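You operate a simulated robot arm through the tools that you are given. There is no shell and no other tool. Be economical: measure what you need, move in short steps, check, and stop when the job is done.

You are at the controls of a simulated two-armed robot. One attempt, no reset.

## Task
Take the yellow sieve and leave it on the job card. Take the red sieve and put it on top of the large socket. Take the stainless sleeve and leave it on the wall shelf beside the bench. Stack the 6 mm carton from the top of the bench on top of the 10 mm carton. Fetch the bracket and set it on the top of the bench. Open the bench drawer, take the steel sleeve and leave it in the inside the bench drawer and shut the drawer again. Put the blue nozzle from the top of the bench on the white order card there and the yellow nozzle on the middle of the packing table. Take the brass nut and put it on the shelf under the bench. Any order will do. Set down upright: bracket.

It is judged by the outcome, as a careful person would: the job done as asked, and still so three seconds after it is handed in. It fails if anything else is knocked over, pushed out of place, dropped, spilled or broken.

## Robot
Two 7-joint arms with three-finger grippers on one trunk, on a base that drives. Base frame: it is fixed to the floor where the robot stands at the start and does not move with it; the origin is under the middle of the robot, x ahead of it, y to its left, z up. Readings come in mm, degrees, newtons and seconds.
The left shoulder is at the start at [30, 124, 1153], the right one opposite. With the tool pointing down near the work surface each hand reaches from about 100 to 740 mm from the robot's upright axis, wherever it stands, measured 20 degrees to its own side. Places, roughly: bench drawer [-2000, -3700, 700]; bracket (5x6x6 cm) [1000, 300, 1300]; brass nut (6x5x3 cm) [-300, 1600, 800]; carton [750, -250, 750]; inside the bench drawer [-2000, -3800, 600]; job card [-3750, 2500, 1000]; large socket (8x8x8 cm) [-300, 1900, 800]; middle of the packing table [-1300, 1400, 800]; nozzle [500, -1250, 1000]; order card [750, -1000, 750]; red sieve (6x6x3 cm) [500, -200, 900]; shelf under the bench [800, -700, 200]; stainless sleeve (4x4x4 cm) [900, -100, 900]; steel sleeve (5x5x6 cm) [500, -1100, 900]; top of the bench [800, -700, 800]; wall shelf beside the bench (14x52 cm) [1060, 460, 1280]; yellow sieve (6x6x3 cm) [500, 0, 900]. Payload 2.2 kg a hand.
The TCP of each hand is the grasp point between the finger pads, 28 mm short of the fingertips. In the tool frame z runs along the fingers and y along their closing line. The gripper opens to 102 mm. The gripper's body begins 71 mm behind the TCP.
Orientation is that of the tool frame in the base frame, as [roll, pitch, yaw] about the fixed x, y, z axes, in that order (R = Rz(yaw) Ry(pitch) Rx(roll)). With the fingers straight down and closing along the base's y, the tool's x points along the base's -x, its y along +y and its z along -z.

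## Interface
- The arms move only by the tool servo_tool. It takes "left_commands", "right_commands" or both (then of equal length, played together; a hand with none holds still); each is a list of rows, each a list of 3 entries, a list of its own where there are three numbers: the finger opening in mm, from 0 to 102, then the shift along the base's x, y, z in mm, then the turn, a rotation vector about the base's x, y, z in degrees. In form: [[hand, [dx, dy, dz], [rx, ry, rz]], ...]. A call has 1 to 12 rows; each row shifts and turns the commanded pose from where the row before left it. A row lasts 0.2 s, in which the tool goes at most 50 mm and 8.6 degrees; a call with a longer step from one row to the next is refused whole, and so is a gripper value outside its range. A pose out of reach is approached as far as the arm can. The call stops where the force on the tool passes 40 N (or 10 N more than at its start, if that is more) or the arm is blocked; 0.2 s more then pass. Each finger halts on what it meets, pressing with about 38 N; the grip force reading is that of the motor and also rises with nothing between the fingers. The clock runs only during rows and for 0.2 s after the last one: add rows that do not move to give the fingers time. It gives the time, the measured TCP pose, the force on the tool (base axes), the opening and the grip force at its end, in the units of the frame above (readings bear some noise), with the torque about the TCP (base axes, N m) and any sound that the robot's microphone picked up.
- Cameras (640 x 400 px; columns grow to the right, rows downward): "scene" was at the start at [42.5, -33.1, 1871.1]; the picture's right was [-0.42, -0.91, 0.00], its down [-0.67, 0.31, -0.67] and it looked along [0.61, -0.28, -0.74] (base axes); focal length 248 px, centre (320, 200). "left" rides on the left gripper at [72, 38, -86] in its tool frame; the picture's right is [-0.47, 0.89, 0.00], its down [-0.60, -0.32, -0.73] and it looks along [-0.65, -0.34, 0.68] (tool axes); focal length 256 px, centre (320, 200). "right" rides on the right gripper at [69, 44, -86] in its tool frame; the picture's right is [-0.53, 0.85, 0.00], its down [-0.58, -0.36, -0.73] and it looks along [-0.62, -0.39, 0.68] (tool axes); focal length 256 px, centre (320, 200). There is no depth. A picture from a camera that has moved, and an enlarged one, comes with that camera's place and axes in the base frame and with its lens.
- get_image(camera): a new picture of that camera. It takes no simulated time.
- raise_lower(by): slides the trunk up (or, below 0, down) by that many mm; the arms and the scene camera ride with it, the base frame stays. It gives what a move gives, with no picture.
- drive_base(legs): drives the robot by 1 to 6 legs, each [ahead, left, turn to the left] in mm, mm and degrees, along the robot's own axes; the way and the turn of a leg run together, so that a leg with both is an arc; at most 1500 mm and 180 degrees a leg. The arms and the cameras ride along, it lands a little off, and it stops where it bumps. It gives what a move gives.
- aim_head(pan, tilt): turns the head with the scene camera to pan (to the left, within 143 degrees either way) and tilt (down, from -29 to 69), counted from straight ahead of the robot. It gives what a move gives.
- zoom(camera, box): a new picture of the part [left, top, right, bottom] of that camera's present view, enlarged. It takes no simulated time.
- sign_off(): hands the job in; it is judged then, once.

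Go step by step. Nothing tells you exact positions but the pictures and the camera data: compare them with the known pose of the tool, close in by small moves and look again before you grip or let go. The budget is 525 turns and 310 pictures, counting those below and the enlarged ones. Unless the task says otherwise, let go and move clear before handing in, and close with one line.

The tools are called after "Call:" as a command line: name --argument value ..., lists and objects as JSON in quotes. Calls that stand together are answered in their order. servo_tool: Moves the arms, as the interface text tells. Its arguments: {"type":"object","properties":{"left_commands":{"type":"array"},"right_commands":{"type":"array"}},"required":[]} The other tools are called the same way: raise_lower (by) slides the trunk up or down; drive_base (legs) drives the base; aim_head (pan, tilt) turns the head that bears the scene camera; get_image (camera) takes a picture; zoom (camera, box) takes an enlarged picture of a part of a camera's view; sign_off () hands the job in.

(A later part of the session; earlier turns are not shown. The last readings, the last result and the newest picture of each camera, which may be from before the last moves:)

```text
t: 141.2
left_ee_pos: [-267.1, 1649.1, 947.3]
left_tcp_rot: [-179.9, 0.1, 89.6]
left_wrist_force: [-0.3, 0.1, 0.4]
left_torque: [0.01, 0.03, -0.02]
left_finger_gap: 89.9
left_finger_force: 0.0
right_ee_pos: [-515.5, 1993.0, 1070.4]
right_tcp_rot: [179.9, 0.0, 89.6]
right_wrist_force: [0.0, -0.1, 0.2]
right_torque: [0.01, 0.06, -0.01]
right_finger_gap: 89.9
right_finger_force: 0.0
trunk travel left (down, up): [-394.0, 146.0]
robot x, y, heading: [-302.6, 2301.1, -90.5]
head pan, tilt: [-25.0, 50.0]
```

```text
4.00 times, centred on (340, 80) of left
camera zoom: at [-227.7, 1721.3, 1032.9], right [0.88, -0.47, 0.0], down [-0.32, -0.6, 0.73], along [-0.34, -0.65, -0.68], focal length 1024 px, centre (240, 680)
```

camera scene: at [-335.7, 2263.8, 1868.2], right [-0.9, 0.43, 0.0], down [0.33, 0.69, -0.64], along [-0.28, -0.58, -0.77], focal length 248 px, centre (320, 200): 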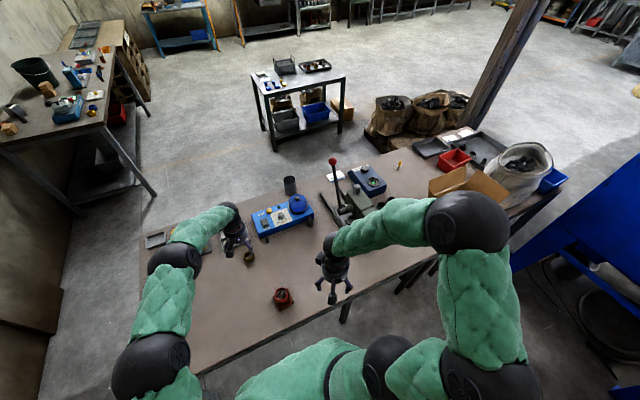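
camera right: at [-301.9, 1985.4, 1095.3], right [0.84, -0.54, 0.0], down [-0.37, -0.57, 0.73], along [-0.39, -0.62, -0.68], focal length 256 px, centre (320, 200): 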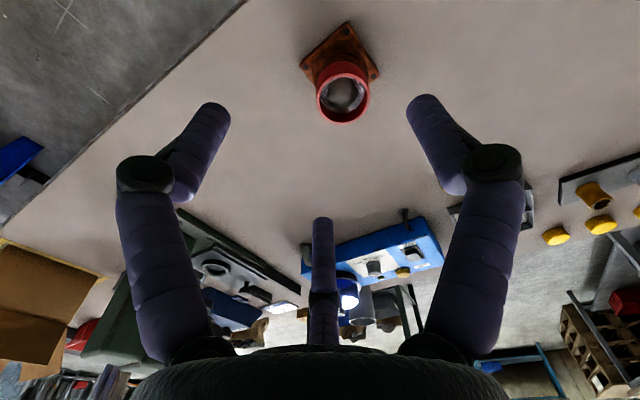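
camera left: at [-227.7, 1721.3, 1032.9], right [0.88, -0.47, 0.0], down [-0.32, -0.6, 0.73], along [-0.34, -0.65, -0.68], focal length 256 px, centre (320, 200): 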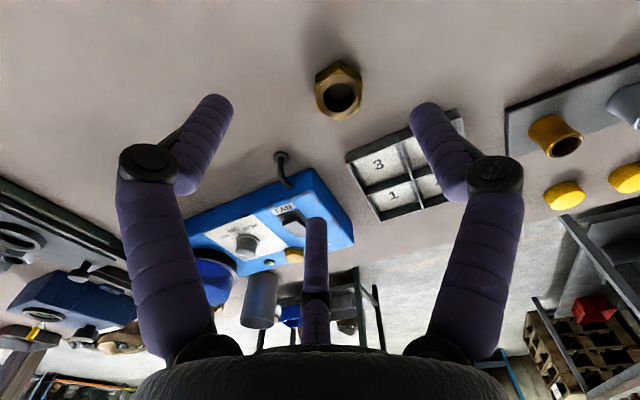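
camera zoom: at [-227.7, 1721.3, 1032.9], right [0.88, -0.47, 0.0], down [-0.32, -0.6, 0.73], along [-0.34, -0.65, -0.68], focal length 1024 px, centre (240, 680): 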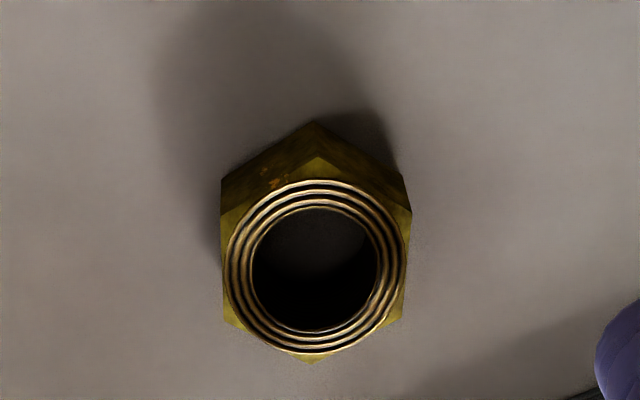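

Call:
servo_tool --left_commands '[[80, [0, -14, -25], [0, 0, -7]], [80, [1, -13, -25], [0, 0, -7]], [80, [1, -13, -25], [0, 0, -7]], [80, [0, 0, -22], [0, 0, -7]], [80, [0, 0, 0], [0, 0, 0]]]'

Call:
get_image --camera "left"

```text
t: 142.4
left_ee_pos: [-264.4, 1609.3, 850.7]
left_tcp_rot: [-180.0, -0.1, 61.5]
left_wrist_force: [-0.8, -0.1, 0.6]
left_torque: [0.02, 0.02, -0.01]
left_finger_gap: 80.0
left_finger_force: 0.1
right_ee_pos: [-515.3, 1992.0, 1070.3]
right_tcp_rot: [-180.0, -0.1, 89.7]
right_wrist_force: [0.6, 0.3, 0.9]
right_torque: [0.03, -0.03, -0.07]
right_finger_gap: 89.9
right_finger_force: 0.0
trunk travel left (down, up): [-394.0, 146.0]
robot x, y, heading: [-303.3, 2303.2, -90.3]
head pan, tilt: [-25.0, 50.0]
```

```text
212 pictures are left
camera left: at [-194.6, 1654.2, 937.3], right [0.56, -0.83, 0.0], down [-0.57, -0.38, 0.73], along [-0.61, -0.41, -0.68], focal length 256 px, centre (320, 200)
```

left: 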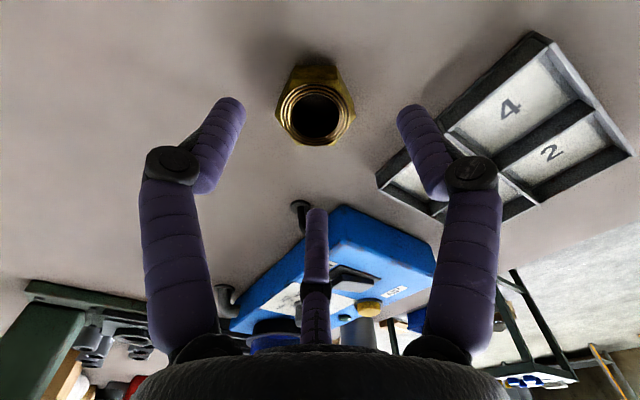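

Call:
servo_tool --left_commands '[[80, [1, 2, -30], [0, 0, 0]], [80, [1, 0, -28], [0, 0, 0]], [60, [0, 0, 0], [0, 0, 0]], [40, [0, 0, 0], [0, 0, 0]], [35, [0, 0, 0], [0, 0, 0]], [35, [0, 0, 0], [0, 0, 0]]]'

Call:
get_image --camera "left"

```text
t: 143.8
left_ee_pos: [-260.2, 1620.9, 799.2]
left_tcp_rot: [180.0, 0.1, 61.6]
left_wrist_force: [1.5, -1.6, 7.5]
left_torque: [-0.12, -0.24, -0.04]
left_finger_gap: 45.1
left_finger_force: 38.3
left hand out of reach, approached as far as the arm can: row 2
right_ee_pos: [-515.2, 1992.6, 1070.6]
right_tcp_rot: [-179.9, 0.0, 89.6]
right_wrist_force: [0.3, -0.2, -0.4]
right_torque: [0.01, -0.02, -0.01]
right_finger_gap: 90.2
right_finger_force: 0.1
trunk travel left (down, up): [-394.0, 146.0]
robot x, y, heading: [-303.8, 2300.6, -90.3]
head pan, tilt: [-25.0, 50.0]
```

```text
211 pictures are left
camera left: at [-190.6, 1665.7, 885.1], right [0.56, -0.83, 0.0], down [-0.57, -0.38, 0.73], along [-0.61, -0.41, -0.68], focal length 256 px, centre (320, 200)
```

left: 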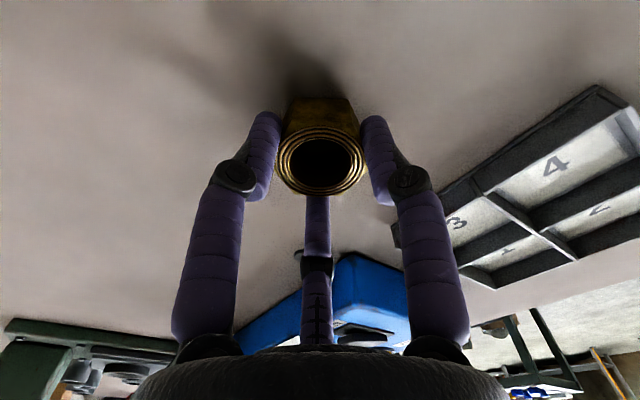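

Gripped at 45 mm, matching the nut's flats. I lift it.

Call:
servo_tool --left_commands '[[30, [0, 5, 30], [0, 0, 0]], [30, [0, 10, 40], [0, 0, 0]], [30, [0, 20, 40], [0, 0, 0]], [30, [0, 20, 40], [0, 0, 0]], [30, [0, 20, 40], [0, 0, 0]], [30, [0, 30, 30], [0, 0, 0]]]'

Call:
get_image --camera "left"

```text
t: 145.2
left_ee_pos: [-283.8, 1589.6, 961.3]
left_tcp_rot: [-180.0, -0.2, 61.6]
left_wrist_force: [0.2, -1.0, -3.0]
left_torque: [-0.01, 0.0, 0.0]
left_finger_gap: 45.1
left_finger_force: 38.2
left hand out of reach, approached as far as the arm can: row 1, 2, 3, 4, 5, 6
right_ee_pos: [-515.6, 1992.3, 1069.2]
right_tcp_rot: [179.9, -0.2, 89.5]
right_wrist_force: [0.3, 0.7, -0.3]
right_torque: [-0.02, -0.01, -0.02]
right_finger_gap: 89.9
right_finger_force: 0.0
trunk travel left (down, up): [-394.0, 146.0]
robot x, y, heading: [-305.0, 2301.6, -90.3]
head pan, tilt: [-25.0, 50.0]
```

```text
210 pictures are left
camera left: at [-215.2, 1632.9, 1047.4], right [0.56, -0.83, 0.0], down [-0.57, -0.38, 0.73], along [-0.61, -0.4, -0.68], focal length 256 px, centre (320, 200)
```

left: 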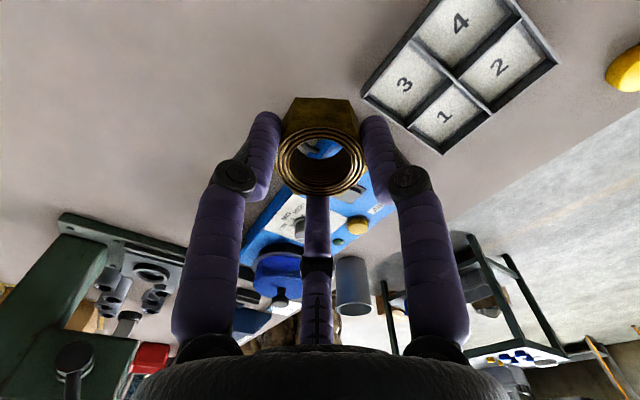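

The nut is held; the arm seems near a joint limit, so I turn the hand back and see.

Call:
servo_tool --left_commands '[[30, [0, 0, 10], [0, 0, 7]], [30, [0, 0, 10], [0, 0, 7]], [30, [0, 0, 10], [0, 0, 7]], [30, [0, 0, 10], [0, 0, 7]], [30, [0, 0, 0], [0, 0, 0]]]'

Call:
get_image --camera "scene"

```text
t: 146.4
left_ee_pos: [-283.1, 1584.4, 1000.4]
left_tcp_rot: [180.0, -0.2, 89.7]
left_wrist_force: [0.7, 0.4, -2.5]
left_torque: [0.03, 0.0, 0.05]
left_finger_gap: 44.8
left_finger_force: 38.0
right_ee_pos: [-515.0, 1991.6, 1069.6]
right_tcp_rot: [180.0, -0.1, 89.6]
right_wrist_force: [-0.3, 0.1, 0.1]
right_torque: [0.0, -0.01, 0.03]
right_finger_gap: 89.9
right_finger_force: 0.1
trunk travel left (down, up): [-394.0, 146.0]
robot x, y, heading: [-302.9, 2300.2, -90.4]
head pan, tilt: [-25.0, 50.0]
```

```text
209 pictures are left
camera scene: at [-336.4, 2262.4, 1868.1], right [-0.9, 0.43, 0.0], down [0.33, 0.69, -0.64], along [-0.28, -0.58, -0.77], focal length 248 px, centre (320, 200)
```

scene: 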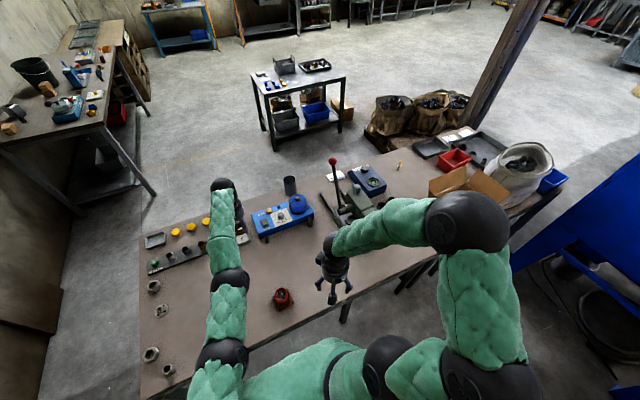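

Call:
servo_tool --left_commands '[[30, [0, 30, 20], [0, 0, 0]], [30, [0, 40, 20], [0, 0, 0]], [30, [0, 40, 20], [0, 0, 0]], [30, [0, 40, 20], [0, 0, 0]], [30, [0, 0, 0], [0, 0, 0]]]'

```text
t: 147.6
left_ee_pos: [-323.3, 1595.0, 1028.0]
left_tcp_rot: [180.0, -0.2, 89.6]
left_wrist_force: [0.1, 0.6, -1.5]
left_torque: [-0.03, 0.0, 0.01]
left_finger_gap: 45.0
left_finger_force: 38.0
left hand out of reach, approached as far as the arm can: row 1, 2, 3, 4
right_ee_pos: [-513.9, 1991.6, 1070.1]
right_tcp_rot: [-180.0, 0.0, 89.7]
right_wrist_force: [0.1, 0.0, -0.6]
right_torque: [-0.01, 0.02, 0.02]
right_finger_gap: 89.7
right_finger_force: 0.1
trunk travel left (down, up): [-394.0, 146.0]
robot x, y, heading: [-305.4, 2303.4, -90.3]
head pan, tilt: [-25.0, 50.0]
```

Call:
servo_tool --left_commands '[[30, [30, 0, 35], [0, 0, 0]], [30, [30, 0, 35], [0, 0, 0]], [30, [30, 0, 35], [0, 0, 0]], [30, [30, 0, 35], [0, 0, 0]], [30, [30, 0, 0], [0, 0, 0]], [30, [0, 0, 0], [0, 0, 0]]]'

Call:
get_image --camera "scene"

```text
t: 149.0
left_ee_pos: [-245.1, 1578.9, 998.9]
left_tcp_rot: [-180.0, -0.2, 89.6]
left_wrist_force: [-0.5, 0.4, -2.7]
left_torque: [0.0, -0.01, -0.01]
left_finger_gap: 45.3
left_finger_force: 37.4
left hand out of reach, approached as far as the arm can: row 1, 2, 3, 4, 5
right_ee_pos: [-515.8, 1992.3, 1070.5]
right_tcp_rot: [-180.0, -0.1, 89.6]
right_wrist_force: [0.7, -0.3, -0.3]
right_torque: [0.02, -0.01, 0.01]
right_finger_gap: 90.0
right_finger_force: 0.1
trunk travel left (down, up): [-394.0, 146.0]
robot x, y, heading: [-304.1, 2304.6, -90.4]
head pan, tilt: [-25.0, 50.0]
```

```text
208 pictures are left
camera scene: at [-337.4, 2262.8, 1868.2], right [-0.9, 0.43, 0.0], down [0.33, 0.69, -0.64], along [-0.28, -0.58, -0.77], focal length 248 px, centre (320, 200)
```

scene: 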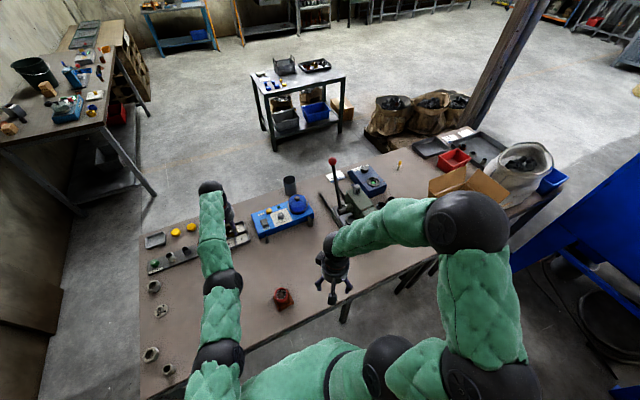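

Call:
servo_tool --left_commands '[[30, [0, 10, 0], [0, 0, 0]], [30, [0, 10, 0], [0, 0, 0]], [30, [0, 0, 0], [0, 0, 0]]]'

Call:
servo_tool --left_commands '[[30, [0, 0, 10], [0, 0, 0]], [30, [0, 0, 10], [0, 0, 0]], [30, [0, 0, 0], [0, 0, 0]]]'

Call:
servo_tool --left_commands '[[30, [0, 0, 0], [0, 0, 0]], [30, [0, 0, 0], [0, 0, 0]]]'

```text
t: 149.8
left_ee_pos: [-244.7, 1579.2, 998.3]
left_tcp_rot: [-179.9, -0.2, 89.5]
left_wrist_force: [0.4, -0.1, -2.0]
left_torque: [0.03, -0.02, 0.02]
left_finger_gap: 45.1
left_finger_force: 38.1
left hand out of reach, approached as far as the arm can: row 1, 2
right_ee_pos: [-516.1, 1991.8, 1069.8]
right_tcp_rot: [180.0, -0.2, 89.6]
right_wrist_force: [1.1, -0.2, 0.2]
right_torque: [0.01, 0.01, 0.0]
right_finger_gap: 90.0
right_finger_force: 0.1
trunk travel left (down, up): [-394.0, 146.0]
robot x, y, heading: [-304.0, 2305.1, -90.5]
head pan, tilt: [-25.0, 50.0]
```

```text
t: 150.6
left_ee_pos: [-245.7, 1577.3, 1018.6]
left_tcp_rot: [-179.9, -0.1, 89.6]
left_wrist_force: [0.2, 0.1, -1.1]
left_torque: [-0.01, 0.01, 0.01]
left_finger_gap: 45.1
left_finger_force: 38.0
right_ee_pos: [-514.9, 1991.3, 1070.2]
right_tcp_rot: [-179.9, 0.0, 89.7]
right_wrist_force: [0.2, -0.4, -0.8]
right_torque: [-0.01, 0.0, -0.02]
right_finger_gap: 90.0
right_finger_force: 0.0
trunk travel left (down, up): [-394.0, 146.0]
robot x, y, heading: [-305.9, 2306.4, -90.6]
head pan, tilt: [-25.0, 50.0]
```

```text
t: 151.2
left_ee_pos: [-245.4, 1577.6, 1019.6]
left_tcp_rot: [179.9, -0.2, 89.7]
left_wrist_force: [-0.4, -0.4, -2.8]
left_torque: [-0.03, -0.04, 0.04]
left_finger_gap: 45.0
left_finger_force: 37.5
right_ee_pos: [-516.2, 1991.0, 1070.4]
right_tcp_rot: [-180.0, 0.0, 89.7]
right_wrist_force: [-0.3, 0.2, 0.6]
right_torque: [0.0, -0.04, -0.01]
right_finger_gap: 90.0
right_finger_force: 0.0
trunk travel left (down, up): [-394.0, 146.0]
robot x, y, heading: [-304.8, 2303.4, -90.1]
head pan, tilt: [-25.0, 50.0]
```

The stretched arm does not retract straight; I move it sideways and down at the same distance so the elbow must bend.

Call:
servo_tool --left_commands '[[30, [20, 0, -10], [0, 0, 0]], [30, [20, 0, -10], [0, 0, 0]], [30, [20, 0, -10], [0, 0, 0]], [30, [0, 0, -10], [0, 0, 0]], [30, [0, 0, 0], [0, 0, 0]]]'

Call:
servo_tool --left_commands '[[30, [0, 10, 0], [0, 0, 0]], [30, [0, 10, 0], [0, 0, 0]], [30, [0, 10, 0], [0, 0, 0]], [30, [0, 10, 0], [0, 0, 0]]]'

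```text
t: 152.4
left_ee_pos: [-188.7, 1574.7, 966.5]
left_tcp_rot: [-180.0, 0.0, 89.5]
left_wrist_force: [-0.5, 0.1, -1.9]
left_torque: [-0.02, 0.04, 0.0]
left_finger_gap: 45.1
left_finger_force: 37.6
left hand out of reach, approached as far as the arm can: row 1, 2, 3
right_ee_pos: [-514.7, 1992.7, 1070.6]
right_tcp_rot: [180.0, -0.1, 89.6]
right_wrist_force: [1.2, -0.6, -0.1]
right_torque: [0.02, 0.0, 0.05]
right_finger_gap: 90.0
right_finger_force: 0.0
trunk travel left (down, up): [-394.0, 146.0]
robot x, y, heading: [-301.7, 2306.4, -90.4]
head pan, tilt: [-25.0, 50.0]
```

```text
t: 153.4
left_ee_pos: [-188.3, 1575.0, 967.3]
left_tcp_rot: [-179.9, -0.1, 89.7]
left_wrist_force: [0.4, -0.2, -3.1]
left_torque: [0.01, -0.03, -0.02]
left_finger_gap: 44.9
left_finger_force: 37.7
left hand out of reach, approached as far as the arm can: row 1, 2, 3, 4
right_ee_pos: [-515.5, 1992.0, 1069.3]
right_tcp_rot: [180.0, -0.1, 89.6]
right_wrist_force: [-0.8, 0.2, 1.1]
right_torque: [-0.02, -0.04, 0.01]
right_finger_gap: 89.7
right_finger_force: 0.0
trunk travel left (down, up): [-394.0, 146.0]
robot x, y, heading: [-305.2, 2301.4, -90.5]
head pan, tilt: [-25.0, 50.0]
```

Call:
servo_tool --left_commands '[[30, [-30, 12, 0], [0, 0, 0]], [30, [-30, 12, 0], [0, 0, 0]], [30, [-30, 12, 0], [0, 0, 0]], [30, [-30, 12, 0], [0, 0, 0]], [30, [0, 0, 0], [0, 0, 0]]]'

Call:
servo_tool --left_commands '[[30, [0, 20, 0], [0, 0, 0]], [30, [0, 20, 0], [0, 0, 0]], [30, [0, 20, 0], [0, 0, 0]], [30, [0, 20, 0], [0, 0, 0]]]'

```text
t: 154.6
left_ee_pos: [-296.5, 1588.1, 1017.7]
left_tcp_rot: [-179.9, -0.2, 89.6]
left_wrist_force: [-0.7, 0.2, -3.2]
left_torque: [0.03, 0.02, 0.01]
left_finger_gap: 45.0
left_finger_force: 38.4
left hand out of reach, approached as far as the arm can: row 1, 2, 3, 4
right_ee_pos: [-514.7, 1991.2, 1071.1]
right_tcp_rot: [-180.0, -0.1, 89.8]
right_wrist_force: [0.8, -0.1, -0.6]
right_torque: [-0.01, 0.0, 0.01]
right_finger_gap: 89.9
right_finger_force: 0.0
trunk travel left (down, up): [-394.0, 146.0]
robot x, y, heading: [-300.3, 2303.3, -90.3]
head pan, tilt: [-25.0, 50.0]
```

```text
t: 155.6
left_ee_pos: [-311.9, 1591.5, 1022.8]
left_tcp_rot: [-180.0, -0.1, 89.5]
left_wrist_force: [0.4, 0.1, -2.3]
left_torque: [0.0, 0.03, 0.01]
left_finger_gap: 45.3
left_finger_force: 38.0
left hand out of reach, approached as far as the arm can: row 1, 2, 3, 4
right_ee_pos: [-515.5, 1992.7, 1069.4]
right_tcp_rot: [-180.0, -0.1, 89.5]
right_wrist_force: [0.9, -0.3, -0.6]
right_torque: [0.03, -0.03, 0.02]
right_finger_gap: 89.8
right_finger_force: 0.0
trunk travel left (down, up): [-394.0, 146.0]
robot x, y, heading: [-305.0, 2301.9, -90.6]
head pan, tilt: [-25.0, 50.0]
```

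Call:
servo_tool --left_commands '[[30, [0, 0, 45], [0, 0, 0]], [30, [0, 0, 45], [0, 0, 0]], [30, [0, 5, 45], [0, 0, 0]], [30, [0, 10, 45], [0, 0, 0]], [30, [0, 15, 45], [0, 0, 0]], [30, [0, 20, 45], [0, 0, 0]], [30, [0, 25, 40], [0, 0, 0]], [30, [0, 25, 40], [0, 0, 0]], [30, [0, 0, 0], [0, 0, 0]]]'

Call:
get_image --camera "scene"

```text
t: 157.6
left_ee_pos: [-324.0, 1647.8, 1377.8]
left_tcp_rot: [-180.0, -0.2, 89.6]
left_wrist_force: [-1.2, -0.8, -3.2]
left_torque: [0.02, 0.01, -0.01]
left_finger_gap: 45.1
left_finger_force: 38.1
left hand out of reach, approached as far as the arm can: row 3, 5, 6, 7, 8
right_ee_pos: [-515.9, 1991.0, 1070.1]
right_tcp_rot: [-180.0, -0.1, 89.6]
right_wrist_force: [1.0, -1.1, 0.1]
right_torque: [0.01, 0.01, 0.01]
right_finger_gap: 90.1
right_finger_force: 0.0
trunk travel left (down, up): [-394.0, 146.0]
robot x, y, heading: [-304.4, 2299.6, -90.4]
head pan, tilt: [-25.0, 50.0]
```

```text
207 pictures are left
camera scene: at [-336.7, 2261.1, 1868.1], right [-0.9, 0.43, 0.0], down [0.33, 0.69, -0.64], along [-0.28, -0.58, -0.77], focal length 248 px, centre (320, 200)
```

scene: 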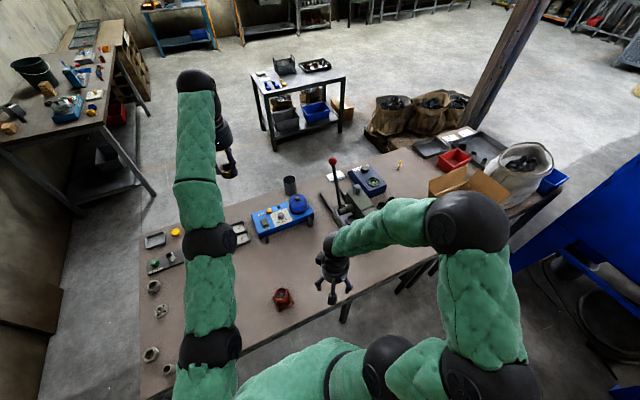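

Call:
servo_tool --left_commands '[[30, [30, 20, 0], [0, 0, 0]], [30, [30, 20, 0], [0, 0, 0]], [30, [30, 20, 0], [0, 0, 0]], [30, [30, 20, 0], [0, 0, 0]], [30, [30, 20, 0], [0, 0, 0]]]'

Call:
servo_tool --left_commands '[[30, [0, 30, 30], [0, 0, 0]], [30, [0, 30, 30], [0, 0, 0]], [30, [0, 30, 30], [0, 0, 0]], [30, [0, 30, 30], [0, 0, 0]], [30, [0, 30, 30], [0, 0, 0]]]'

Call:
get_image --camera "scene"

```text
t: 158.8
left_ee_pos: [-172.3, 1750.9, 1377.7]
left_tcp_rot: [-179.9, 0.0, 89.5]
left_wrist_force: [0.3, 0.6, -2.3]
left_torque: [-0.05, 0.03, 0.02]
left_finger_gap: 44.9
left_finger_force: 38.0
left hand out of reach, approached as far as the arm can: row 1
right_ee_pos: [-514.5, 1993.4, 1071.3]
right_tcp_rot: [179.9, 0.1, 89.6]
right_wrist_force: [0.4, 0.5, 0.4]
right_torque: [-0.01, 0.0, -0.01]
right_finger_gap: 89.9
right_finger_force: 0.1
trunk travel left (down, up): [-394.0, 146.0]
robot x, y, heading: [-304.4, 2301.2, -90.4]
head pan, tilt: [-25.0, 50.0]
```

```text
t: 160.0
left_ee_pos: [-174.5, 1902.1, 1528.3]
left_tcp_rot: [-180.0, -0.1, 89.5]
left_wrist_force: [0.0, 1.1, -2.1]
left_torque: [0.03, 0.0, 0.01]
left_finger_gap: 44.7
left_finger_force: 38.2
right_ee_pos: [-515.7, 1993.2, 1070.0]
right_tcp_rot: [-179.9, 0.0, 89.6]
right_wrist_force: [0.0, 0.3, 0.0]
right_torque: [-0.01, -0.01, 0.01]
right_finger_gap: 90.0
right_finger_force: 0.0
trunk travel left (down, up): [-394.0, 146.0]
robot x, y, heading: [-306.0, 2309.9, -90.3]
head pan, tilt: [-25.0, 50.0]
```

```text
206 pictures are left
camera scene: at [-336.3, 2264.3, 1868.2], right [-0.9, 0.43, 0.0], down [0.33, 0.69, -0.64], along [-0.28, -0.58, -0.77], focal length 248 px, centre (320, 200)
```

scene: 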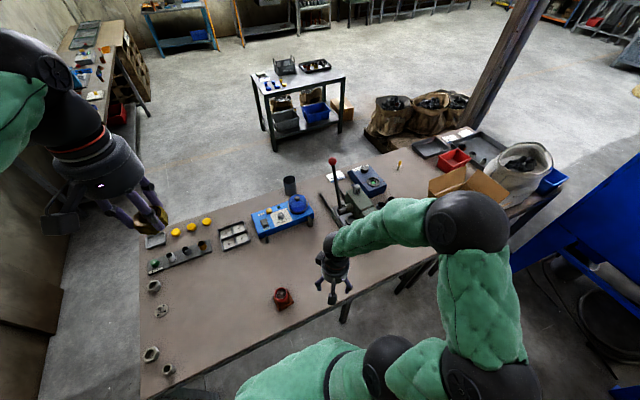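

The arm is free again and the nut held. I lower the hands to a travel height and drive back to the bench.

Call:
servo_tool --left_commands '[[30, [10, 20, -40], [0, 0, 0]], [30, [10, 20, -40], [0, 0, 0]], [30, [10, 10, -40], [0, 0, 0]], [30, [10, 0, -40], [0, 0, 0]], [30, [0, 0, -40], [0, 0, 0]], [30, [0, 0, -40], [0, 0, 0]]]' --right_commands '[[90, [20, 0, 25], [0, 0, 0]], [90, [20, 0, 25], [0, 0, 0]], [90, [10, 0, 25], [0, 0, 0]], [90, [0, 0, 25], [0, 0, 0]], [90, [0, 0, 25], [0, 0, 0]], [90, [0, 0, 25], [0, 0, 0]]]'

Call:
drive_base --legs '[[-40, 0, 0], [0, 800, 0.4], [900, 0, 0], [900, 0, 0]]'

Call:
aim_head --pan 0 --tilt 50

Call:
get_image --camera "scene"

```text
t: 161.4
left_ee_pos: [-133.1, 1949.1, 1287.2]
left_tcp_rot: [-179.9, 0.0, 89.7]
left_wrist_force: [0.2, 0.0, -2.4]
left_torque: [0.01, 0.0, 0.0]
left_finger_gap: 45.1
left_finger_force: 37.5
right_ee_pos: [-464.5, 1990.5, 1220.1]
right_tcp_rot: [-179.9, -0.1, 89.7]
right_wrist_force: [0.2, -0.3, 0.4]
right_torque: [0.04, 0.01, -0.01]
right_finger_gap: 89.8
right_finger_force: 0.1
trunk travel left (down, up): [-394.0, 146.0]
robot x, y, heading: [-303.8, 2302.5, -90.5]
head pan, tilt: [-25.0, 50.0]
```

```text
t: 174.7
left_ee_pos: [671.9, 217.9, 1286.4]
left_tcp_rot: [-180.0, -0.1, 90.3]
left_wrist_force: [-0.1, 0.4, -2.2]
left_torque: [0.03, -0.02, 0.01]
left_finger_gap: 45.0
left_finger_force: 38.3
right_ee_pos: [340.5, 253.9, 1217.6]
right_tcp_rot: [-180.0, -0.1, 90.3]
right_wrist_force: [-0.2, -0.1, -0.4]
right_torque: [0.02, -0.01, -0.03]
right_finger_gap: 90.1
right_finger_force: 0.1
trunk travel left (down, up): [-394.0, 146.0]
robot x, y, heading: [498.7, 565.8, -89.6]
head pan, tilt: [-25.0, 50.0]
```

```text
t: 175.6
left_ee_pos: [672.6, 217.7, 1287.8]
left_tcp_rot: [-179.9, 0.0, 90.3]
left_wrist_force: [0.7, -1.0, -3.0]
left_torque: [-0.02, 0.05, 0.03]
left_finger_gap: 45.1
left_finger_force: 37.4
right_ee_pos: [341.8, 254.6, 1219.5]
right_tcp_rot: [180.0, 0.0, 90.2]
right_wrist_force: [-0.6, -0.1, -0.5]
right_torque: [-0.04, -0.02, -0.01]
right_finger_gap: 89.9
right_finger_force: 0.0
trunk travel left (down, up): [-394.0, 146.0]
robot x, y, heading: [496.0, 571.5, -89.8]
head pan, tilt: [0.0, 50.0]
```

```text
205 pictures are left
camera scene: at [499.2, 522.3, 1868.2], right [-1.0, 0.0, 0.0], down [0.0, 0.77, -0.64], along [0.0, -0.64, -0.77], focal length 248 px, centre (320, 200)
```

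scene: 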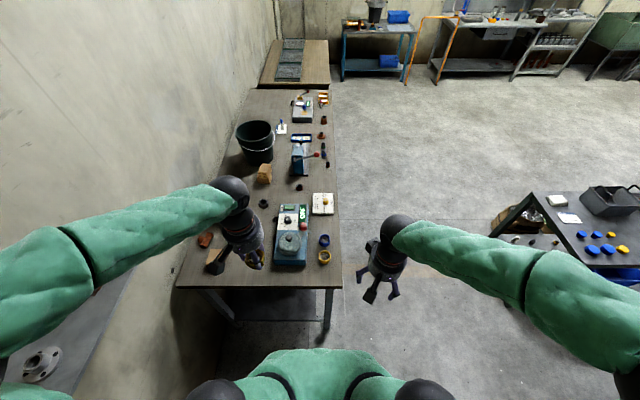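

Call:
zoom --camera "scene" --box '[160, 260, 360, 385]'

Call:
drive_base --legs '[[0, -620, 0], [700, 0, 0], [520, 0, 0]]'

Call:
aim_head --pan 65 --tilt 50

Call:
get_image --camera "scene"

```text
3.20 times, centred on (260, 322) of scene
camera zoom: at [499.2, 522.3, 1868.2], right [-1.0, 0.0, 0.0], down [0.0, 0.77, -0.64], along [0.0, -0.64, -0.77], focal length 794 px, centre (512, -192)
```

zoom: 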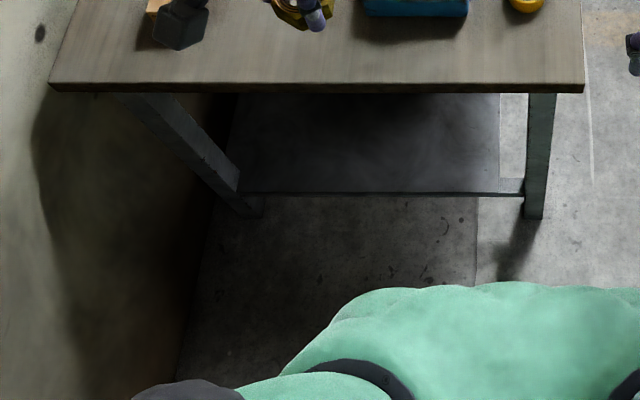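

```text
t: 185.1
left_ee_pos: [62.3, -1001.8, 1286.8]
left_tcp_rot: [-179.9, -0.2, 90.1]
left_wrist_force: [-0.7, -0.7, -2.6]
left_torque: [0.02, 0.02, 0.02]
left_finger_gap: 45.1
left_finger_force: 37.9
right_ee_pos: [-268.7, -963.7, 1218.1]
right_tcp_rot: [179.9, -0.1, 90.1]
right_wrist_force: [0.2, -0.2, 0.5]
right_torque: [-0.01, -0.04, 0.0]
right_finger_gap: 90.1
right_finger_force: 0.1
trunk travel left (down, up): [-394.0, 146.0]
robot x, y, heading: [-115.3, -646.3, -90.1]
head pan, tilt: [0.0, 50.0]
```

```text
t: 186.4
left_ee_pos: [62.6, -1000.6, 1285.9]
left_tcp_rot: [-179.9, -0.1, 90.1]
left_wrist_force: [0.3, -1.1, -2.7]
left_torque: [0.01, 0.01, -0.05]
left_finger_gap: 45.1
left_finger_force: 37.9
right_ee_pos: [-267.6, -962.8, 1220.2]
right_tcp_rot: [-179.9, -0.2, 90.2]
right_wrist_force: [-0.1, 1.0, 0.2]
right_torque: [-0.01, -0.02, 0.02]
right_finger_gap: 90.4
right_finger_force: 0.1
trunk travel left (down, up): [-394.0, 146.0]
robot x, y, heading: [-108.2, -650.0, -89.8]
head pan, tilt: [65.0, 50.0]
```

```text
203 pictures are left
camera scene: at [-40.1, -652.1, 1868.2], right [-0.42, -0.91, 0.0], down [-0.69, 0.32, -0.64], along [0.58, -0.27, -0.77], focal length 248 px, centre (320, 200)
```

scene: 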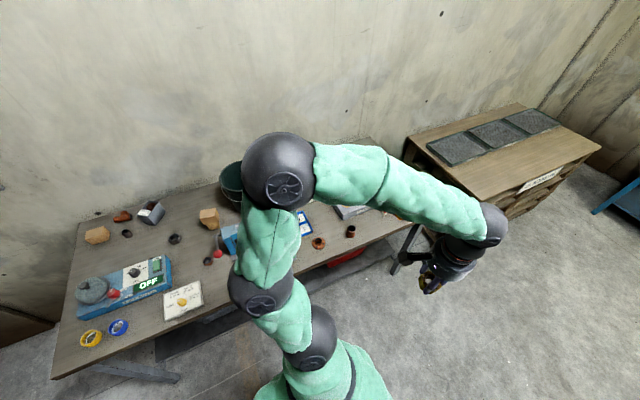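

Call:
drive_base --legs '[[0, 0, 90]]'

Call:
aim_head --pan 0 --tilt 35

Call:
raise_lower --by -390

Call:
get_image --camera "scene"

```text
t: 190.7
left_ee_pos: [243.0, -477.2, 1287.9]
left_tcp_rot: [-179.9, 0.0, 179.9]
left_wrist_force: [0.3, -0.4, -2.3]
left_torque: [-0.01, 0.01, 0.01]
left_finger_gap: 45.2
left_finger_force: 38.2
right_ee_pos: [203.6, -808.0, 1219.0]
right_tcp_rot: [-180.0, 0.0, -180.0]
right_wrist_force: [0.8, 0.5, -0.2]
right_torque: [0.0, 0.0, -0.01]
right_finger_gap: 90.1
right_finger_force: 0.0
trunk travel left (down, up): [-394.0, 146.0]
robot x, y, heading: [-111.7, -645.3, -0.1]
head pan, tilt: [65.0, 50.0]
```

```text
t: 192.0
left_ee_pos: [241.6, -477.3, 1287.4]
left_tcp_rot: [-179.9, -0.1, 179.9]
left_wrist_force: [-0.6, -0.2, -2.4]
left_torque: [-0.01, 0.01, 0.0]
left_finger_gap: 45.0
left_finger_force: 38.2
right_ee_pos: [203.1, -809.2, 1218.6]
right_tcp_rot: [180.0, -0.2, 180.0]
right_wrist_force: [0.2, 0.2, 0.0]
right_torque: [0.02, 0.0, -0.01]
right_finger_gap: 89.9
right_finger_force: 0.0
trunk travel left (down, up): [-394.0, 146.0]
robot x, y, heading: [-106.0, -647.4, -0.0]
head pan, tilt: [0.0, 35.0]
```

```text
t: 195.8
left_ee_pos: [241.1, -477.1, 896.6]
left_tcp_rot: [-180.0, -0.1, 179.9]
left_wrist_force: [-0.1, 0.1, -2.9]
left_torque: [-0.05, 0.0, -0.01]
left_finger_gap: 45.2
left_finger_force: 38.3
right_ee_pos: [202.3, -808.3, 828.5]
right_tcp_rot: [180.0, -0.1, 180.0]
right_wrist_force: [0.3, -0.6, -0.4]
right_torque: [0.03, 0.01, 0.0]
right_finger_gap: 90.2
right_finger_force: 0.1
trunk travel left (down, up): [-4.0, 536.0]
robot x, y, heading: [-109.4, -650.9, -0.4]
head pan, tilt: [0.0, 35.0]
```

```text
202 pictures are left
camera scene: at [-51.6, -649.5, 1500.0], right [0.0, -1.0, 0.0], down [-0.57, 0.0, -0.82], along [0.82, 0.0, -0.57], focal length 248 px, centre (320, 200)
```

scene: 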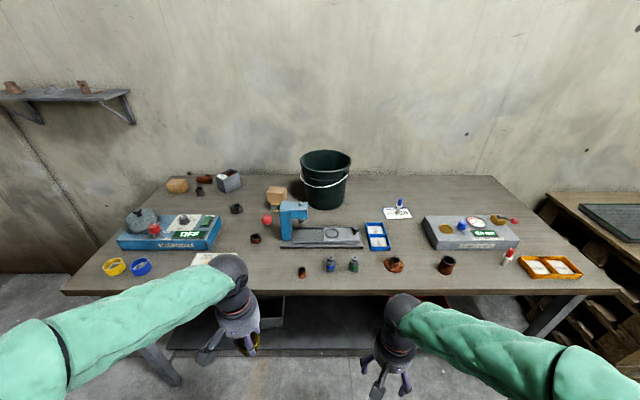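

The front part of the lower shelf to the right of the dark box is clear. I lower the left hand in front of the bench before driving in.

Call:
servo_tool --left_commands '[[30, [0, 0, -45], [0, 0, 0]], [30, [0, 0, -45], [0, 0, 0]], [30, [0, 0, -45], [0, 0, 0]], [30, [0, 0, -45], [0, 0, 0]], [30, [0, 0, -45], [0, 0, 0]], [30, [0, 0, -45], [0, 0, 0]], [30, [0, 0, -45], [0, 0, 0]], [30, [0, 0, -45], [0, 0, 0]], [30, [0, 0, -45], [0, 0, 0]], [30, [0, 0, -45], [0, 0, 0]], [30, [0, 0, -45], [0, 0, 0]], [30, [0, 0, -45], [0, 0, 0]]]'

Call:
get_image --camera "left"

Call:
get_image --camera "scene"

```text
t: 198.4
left_ee_pos: [240.8, -477.6, 356.8]
left_tcp_rot: [-179.9, 0.0, -179.9]
left_wrist_force: [0.2, -0.4, -3.1]
left_torque: [0.0, 0.04, -0.01]
left_finger_gap: 45.1
left_finger_force: 38.3
right_ee_pos: [203.3, -807.8, 827.8]
right_tcp_rot: [179.9, -0.2, -180.0]
right_wrist_force: [-0.6, 0.5, 0.9]
right_torque: [0.03, -0.01, 0.03]
right_finger_gap: 89.9
right_finger_force: 0.0
trunk travel left (down, up): [-4.0, 536.0]
robot x, y, heading: [-112.2, -648.9, -0.2]
head pan, tilt: [0.0, 35.0]
```

```text
201 pictures are left
camera left: at [169.1, -438.9, 441.5], right [0.47, 0.89, 0.0], down [0.6, -0.32, 0.73], along [0.65, -0.34, -0.68], focal length 256 px, centre (320, 200)
```

left: 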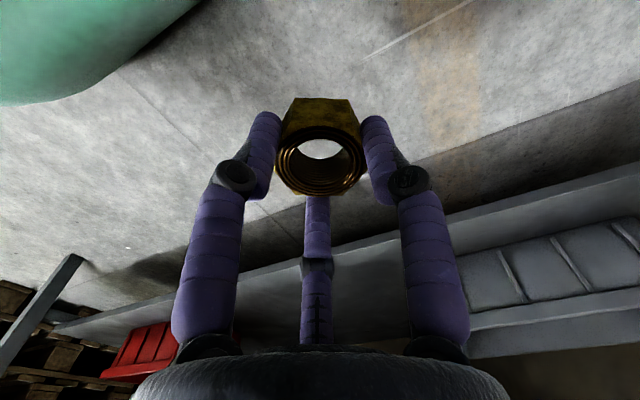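

```text
200 pictures are left
camera scene: at [-51.5, -649.4, 1499.9], right [0.0, -1.0, 0.0], down [-0.57, 0.0, -0.82], along [0.82, 0.0, -0.57], focal length 248 px, centre (320, 200)
```

scene: 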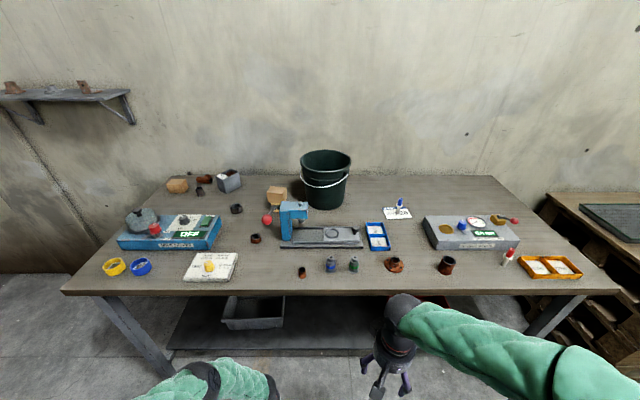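

Call:
drive_base --legs '[[120, 0, 0]]'

Call:
servo_tool --left_commands '[[30, [35, -20, 0], [0, 0, 0]], [30, [35, -20, 0], [0, 0, 0]], [30, [35, -20, 0], [0, 0, 0]], [30, [35, -20, 0], [0, 0, 0]], [30, [40, -15, 0], [0, 0, 0]], [30, [40, 0, 0], [0, 0, 0]], [30, [0, 0, 0], [0, 0, 0]]]'

Call:
get_image --camera "left"

Call:
get_image --camera "scene"

```text
t: 199.6
left_ee_pos: [363.8, -476.7, 356.3]
left_tcp_rot: [-179.8, -0.1, -179.9]
left_wrist_force: [0.2, -0.2, -2.4]
left_torque: [0.0, 0.01, 0.01]
left_finger_gap: 45.3
left_finger_force: 38.1
right_ee_pos: [325.1, -808.2, 828.2]
right_tcp_rot: [-180.0, -0.1, -179.9]
right_wrist_force: [-0.3, 0.0, 0.2]
right_torque: [-0.02, -0.01, 0.02]
right_finger_gap: 90.1
right_finger_force: 0.1
trunk travel left (down, up): [-4.0, 536.0]
robot x, y, heading: [11.0, -649.1, 0.2]
head pan, tilt: [0.0, 35.0]
```

```text
t: 201.4
left_ee_pos: [497.6, -516.1, 316.3]
left_tcp_rot: [-179.6, -6.1, -177.7]
left_wrist_force: [1.9, 0.0, -2.4]
left_torque: [-0.02, 0.11, 0.0]
left_finger_gap: 45.0
left_finger_force: 37.9
right_ee_pos: [321.0, -754.2, 827.4]
right_tcp_rot: [-179.9, -0.3, -175.9]
right_wrist_force: [0.1, -0.6, -1.0]
right_torque: [0.0, -0.02, 0.0]
right_finger_gap: 90.0
right_finger_force: 0.2
trunk travel left (down, up): [-4.0, 536.0]
robot x, y, heading: [-7.6, -620.0, 3.7]
head pan, tilt: [0.0, 35.0]
stopped in row 7 (left hand): the arm was blocked; the commanded pose is now the measured one
```

```text
199 pictures are left
camera left: at [433.6, -480.6, 409.2], right [0.43, 0.9, -0.06], down [0.69, -0.28, 0.67], along [0.59, -0.32, -0.74], focal length 256 px, centre (320, 200)
```

left: 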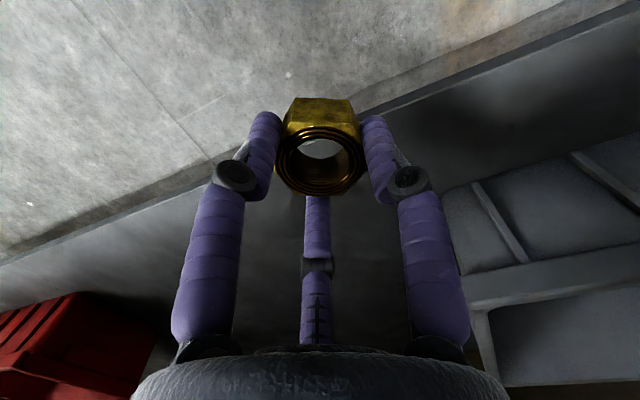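

```text
198 pictures are left
camera scene: at [56.4, -613.2, 1500.2], right [0.07, -1.0, 0.0], down [-0.57, -0.04, -0.82], along [0.82, 0.06, -0.58], focal length 248 px, centre (320, 200)
```

scene: 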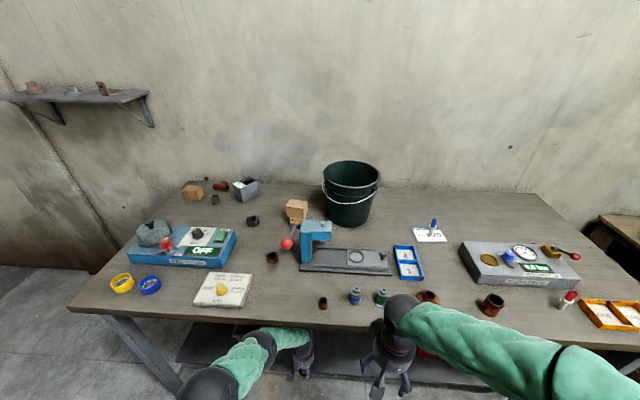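

The arm was blocked, probably the elbow at the bench's front. I draw the hand back out and check.

Call:
servo_tool --left_commands '[[30, [-30, 5, 0], [0, 0, 0]], [30, [-30, 5, 0], [0, 0, 0]], [30, [-30, 5, 0], [0, 0, 0]], [30, [-30, 5, 0], [0, 0, 0]], [30, [0, 0, 0], [0, 0, 0]]]'

Call:
get_image --camera "scene"

Call:
get_image --camera "right"

```text
t: 202.6
left_ee_pos: [390.4, -495.8, 325.5]
left_tcp_rot: [-179.7, -4.8, -177.6]
left_wrist_force: [0.5, -0.1, -2.6]
left_torque: [-0.01, -0.02, -0.03]
left_finger_gap: 45.4
left_finger_force: 38.1
right_ee_pos: [318.2, -755.5, 829.0]
right_tcp_rot: [-180.0, -0.2, -175.9]
right_wrist_force: [0.2, -0.2, 0.6]
right_torque: [-0.02, -0.02, 0.0]
right_finger_gap: 90.1
right_finger_force: 0.0
trunk travel left (down, up): [-4.0, 536.0]
robot x, y, heading: [-6.4, -621.6, 4.2]
head pan, tilt: [0.0, 35.0]
```

```text
197 pictures are left
camera scene: at [53.4, -614.0, 1500.0], right [0.07, -1.0, 0.0], down [-0.57, -0.04, -0.82], along [0.82, 0.06, -0.57], focal length 248 px, centre (320, 200)
```

scene: 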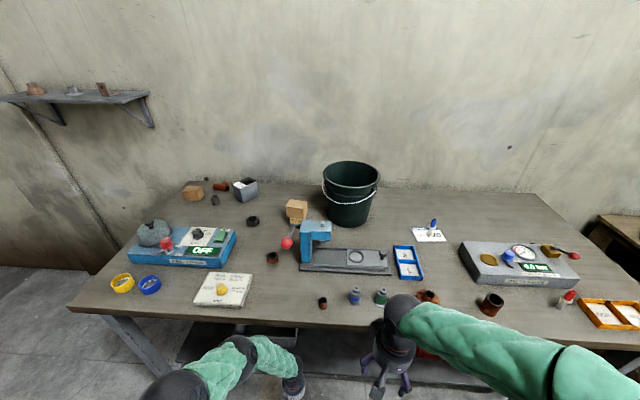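

```text
196 pictures are left
camera right: at [248.2, -714.7, 913.3], right [0.47, 0.88, 0.0], down [0.6, -0.32, 0.73], along [0.64, -0.35, -0.68], focal length 256 px, centre (320, 200)
```

right: 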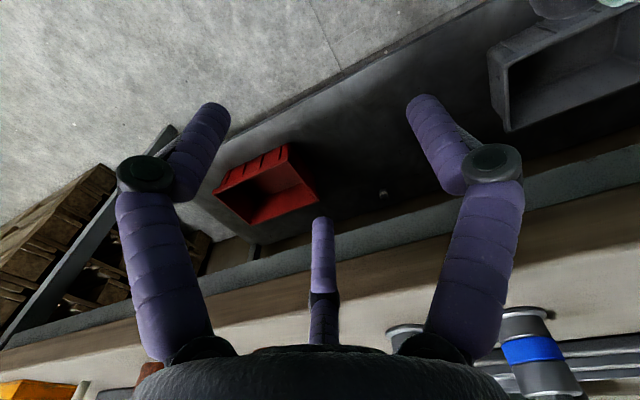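

The bench things look undisturbed; the elbow met the bench edge. I back the robot off so that the arm reaches in more stretched and lower.

Call:
drive_base --legs '[[-105, -55, -4.2]]'

Call:
servo_tool --left_commands '[[30, [0, 0, 0], [0, -4.8, 2]], [30, [30, -5, 0], [0, 0, 0]], [30, [30, -5, 0], [0, 0, 0]], [30, [30, -5, 0], [0, 0, 0]], [30, [0, 0, 0], [0, 0, 0]]]'

Call:
get_image --camera "scene"

```text
t: 203.8
left_ee_pos: [292.5, -581.8, 324.5]
left_tcp_rot: [-179.6, -5.0, 178.2]
left_wrist_force: [0.1, 0.6, -2.5]
left_torque: [-0.04, 0.01, 0.01]
left_finger_gap: 44.8
left_finger_force: 38.1
right_ee_pos: [204.8, -836.4, 829.9]
right_tcp_rot: [-180.0, 0.0, 180.0]
right_wrist_force: [0.2, -0.3, 0.3]
right_torque: [0.03, -0.03, 0.02]
right_finger_gap: 89.6
right_finger_force: 0.0
trunk travel left (down, up): [-4.0, 536.0]
robot x, y, heading: [-110.6, -676.8, -0.4]
head pan, tilt: [0.0, 35.0]
```

```text
t: 205.1
left_ee_pos: [383.1, -596.7, 325.1]
left_tcp_rot: [-179.7, -0.2, -179.7]
left_wrist_force: [-0.2, -0.1, -2.5]
left_torque: [-0.02, 0.02, 0.0]
left_finger_gap: 45.0
left_finger_force: 38.0
right_ee_pos: [205.6, -836.4, 828.5]
right_tcp_rot: [180.0, -0.1, 179.9]
right_wrist_force: [1.2, -0.7, -0.2]
right_torque: [-0.01, 0.01, 0.03]
right_finger_gap: 90.0
right_finger_force: 0.1
trunk travel left (down, up): [-4.0, 536.0]
robot x, y, heading: [-109.0, -675.2, -0.1]
head pan, tilt: [0.0, 35.0]
```

```text
195 pictures are left
camera scene: at [-49.4, -677.1, 1499.9], right [0.0, -1.0, 0.0], down [-0.57, 0.0, -0.82], along [0.82, 0.0, -0.57], focal length 248 px, centre (320, 200)
```

scene: 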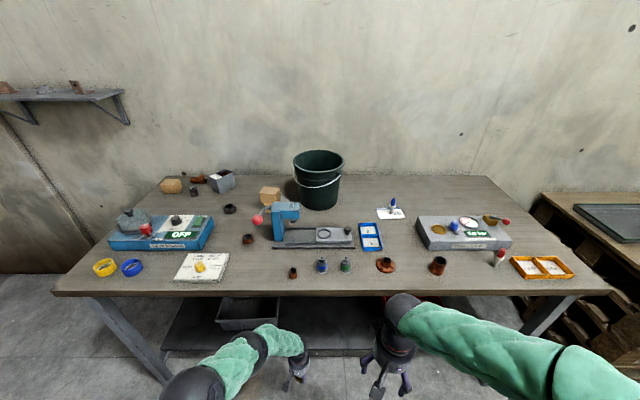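

Call:
drive_base --legs '[[40, 0, 0]]'

Call:
servo_tool --left_commands '[[30, [30, 4, 0], [0, 0, 0]], [30, [30, 4, 0], [0, 0, 0]], [30, [30, 4, 0], [0, 0, 0]], [30, [30, 4, 0], [0, 0, 0]], [30, [30, 4, 0], [0, 0, 0]], [30, [0, 0, 0], [0, 0, 0]]]'

Call:
get_image --camera "left"

Call:
get_image --camera "scene"

```text
t: 205.9
left_ee_pos: [423.4, -595.9, 324.0]
left_tcp_rot: [-179.7, -0.1, -179.7]
left_wrist_force: [0.5, -0.6, -2.1]
left_torque: [0.03, -0.01, -0.02]
left_finger_gap: 45.0
left_finger_force: 38.3
right_ee_pos: [246.8, -837.3, 828.3]
right_tcp_rot: [180.0, -0.1, 179.8]
right_wrist_force: [0.1, 0.7, -0.2]
right_torque: [0.0, 0.02, 0.03]
right_finger_gap: 90.0
right_finger_force: 0.1
trunk travel left (down, up): [-4.0, 536.0]
robot x, y, heading: [-71.9, -678.9, -0.0]
head pan, tilt: [0.0, 35.0]
```

```text
t: 207.3
left_ee_pos: [573.2, -576.3, 324.4]
left_tcp_rot: [-179.7, -0.1, -179.7]
left_wrist_force: [0.6, 0.2, -2.9]
left_torque: [-0.01, -0.01, -0.02]
left_finger_gap: 45.3
left_finger_force: 38.0
right_ee_pos: [245.0, -837.0, 827.5]
right_tcp_rot: [180.0, -0.1, 179.9]
right_wrist_force: [0.3, -0.3, -0.4]
right_torque: [0.0, 0.0, 0.02]
right_finger_gap: 90.1
right_finger_force: 0.1
trunk travel left (down, up): [-4.0, 536.0]
robot x, y, heading: [-70.8, -676.3, -0.1]
head pan, tilt: [0.0, 35.0]
```

```text
194 pictures are left
camera left: at [501.9, -538.7, 410.0], right [0.46, 0.89, -0.01], down [0.61, -0.31, 0.73], along [0.65, -0.34, -0.68], focal length 256 px, centre (320, 200)
```

left: 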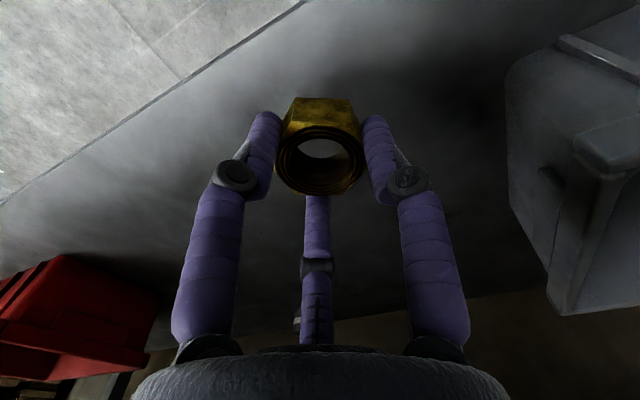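

```text
193 pictures are left
camera scene: at [-9.1, -677.2, 1499.9], right [0.0, -1.0, 0.0], down [-0.57, 0.0, -0.82], along [0.82, 0.0, -0.57], focal length 248 px, centre (320, 200)
```

scene: 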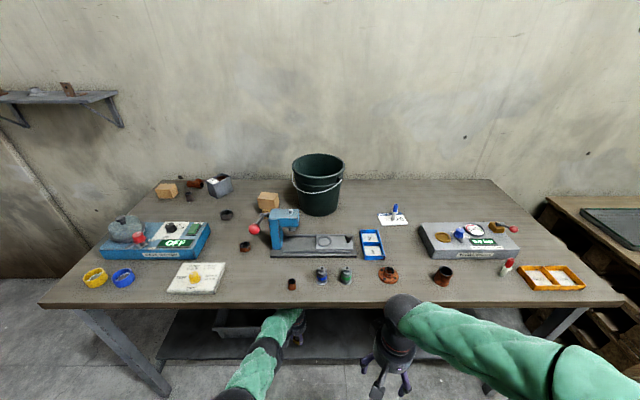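

Call:
servo_tool --left_commands '[[30, [15, 0, -20], [0, 0, 0]], [30, [0, 0, -25], [0, 0, 0]], [30, [0, 0, -15], [0, 0, 0]], [30, [0, 0, 0], [0, 0, 0]]]'

Call:
get_image --camera "left"

```text
t: 208.3
left_ee_pos: [564.4, -577.7, 298.2]
left_tcp_rot: [-179.6, -0.1, -179.7]
left_wrist_force: [-0.6, 0.1, -2.6]
left_torque: [-0.01, 0.03, 0.03]
left_finger_gap: 45.2
left_finger_force: 38.3
left hand out of reach, approached as far as the arm can: row 1, 2, 3
right_ee_pos: [245.3, -837.2, 828.9]
right_tcp_rot: [180.0, -0.2, 179.9]
right_wrist_force: [-0.4, 0.1, -0.2]
right_torque: [-0.03, 0.05, 0.0]
right_finger_gap: 90.2
right_finger_force: 0.0
trunk travel left (down, up): [-4.0, 536.0]
robot x, y, heading: [-64.8, -677.5, -0.1]
head pan, tilt: [0.0, 35.0]
```

```text
192 pictures are left
camera left: at [493.6, -539.6, 384.8], right [0.46, 0.89, -0.01], down [0.61, -0.31, 0.73], along [0.65, -0.34, -0.68], focal length 256 px, centre (320, 200)
```

left: 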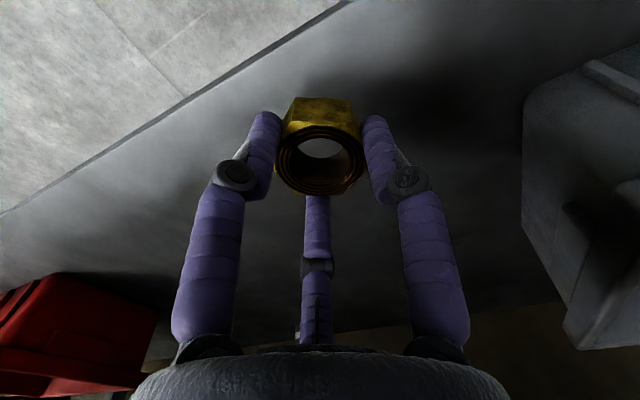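

Call:
drive_base --legs '[[45, 0, 0]]'

Call:
servo_tool --left_commands '[[30, [0, 0, -15], [0, 0, 0]], [30, [0, 0, -15], [0, 0, 0]], [30, [0, 0, 0], [0, 0, 0]]]'

```text
t: 209.2
left_ee_pos: [609.7, -578.4, 298.9]
left_tcp_rot: [-179.7, -0.1, -179.7]
left_wrist_force: [-1.0, 0.2, -2.9]
left_torque: [-0.02, 0.01, -0.01]
left_finger_gap: 45.2
left_finger_force: 38.0
right_ee_pos: [291.4, -838.1, 827.6]
right_tcp_rot: [180.0, -0.1, -180.0]
right_wrist_force: [0.0, 0.2, -1.0]
right_torque: [-0.02, 0.04, 0.02]
right_finger_gap: 89.8
right_finger_force: 0.0
trunk travel left (down, up): [-4.0, 536.0]
robot x, y, heading: [-22.7, -673.7, -0.3]
head pan, tilt: [0.0, 35.0]
```

```text
t: 210.0
left_ee_pos: [603.3, -578.5, 288.1]
left_tcp_rot: [-179.7, -0.1, -179.7]
left_wrist_force: [-0.1, -0.1, -2.6]
left_torque: [0.01, -0.03, 0.02]
left_finger_gap: 45.0
left_finger_force: 38.4
left hand out of reach, approached as far as the arm can: row 1, 2
right_ee_pos: [290.4, -836.6, 828.1]
right_tcp_rot: [-179.9, 0.0, 180.0]
right_wrist_force: [0.3, -0.4, 0.5]
right_torque: [0.05, 0.02, 0.0]
right_finger_gap: 90.2
right_finger_force: 0.0
trunk travel left (down, up): [-4.0, 536.0]
robot x, y, heading: [-16.7, -680.7, -0.1]
head pan, tilt: [0.0, 35.0]
```

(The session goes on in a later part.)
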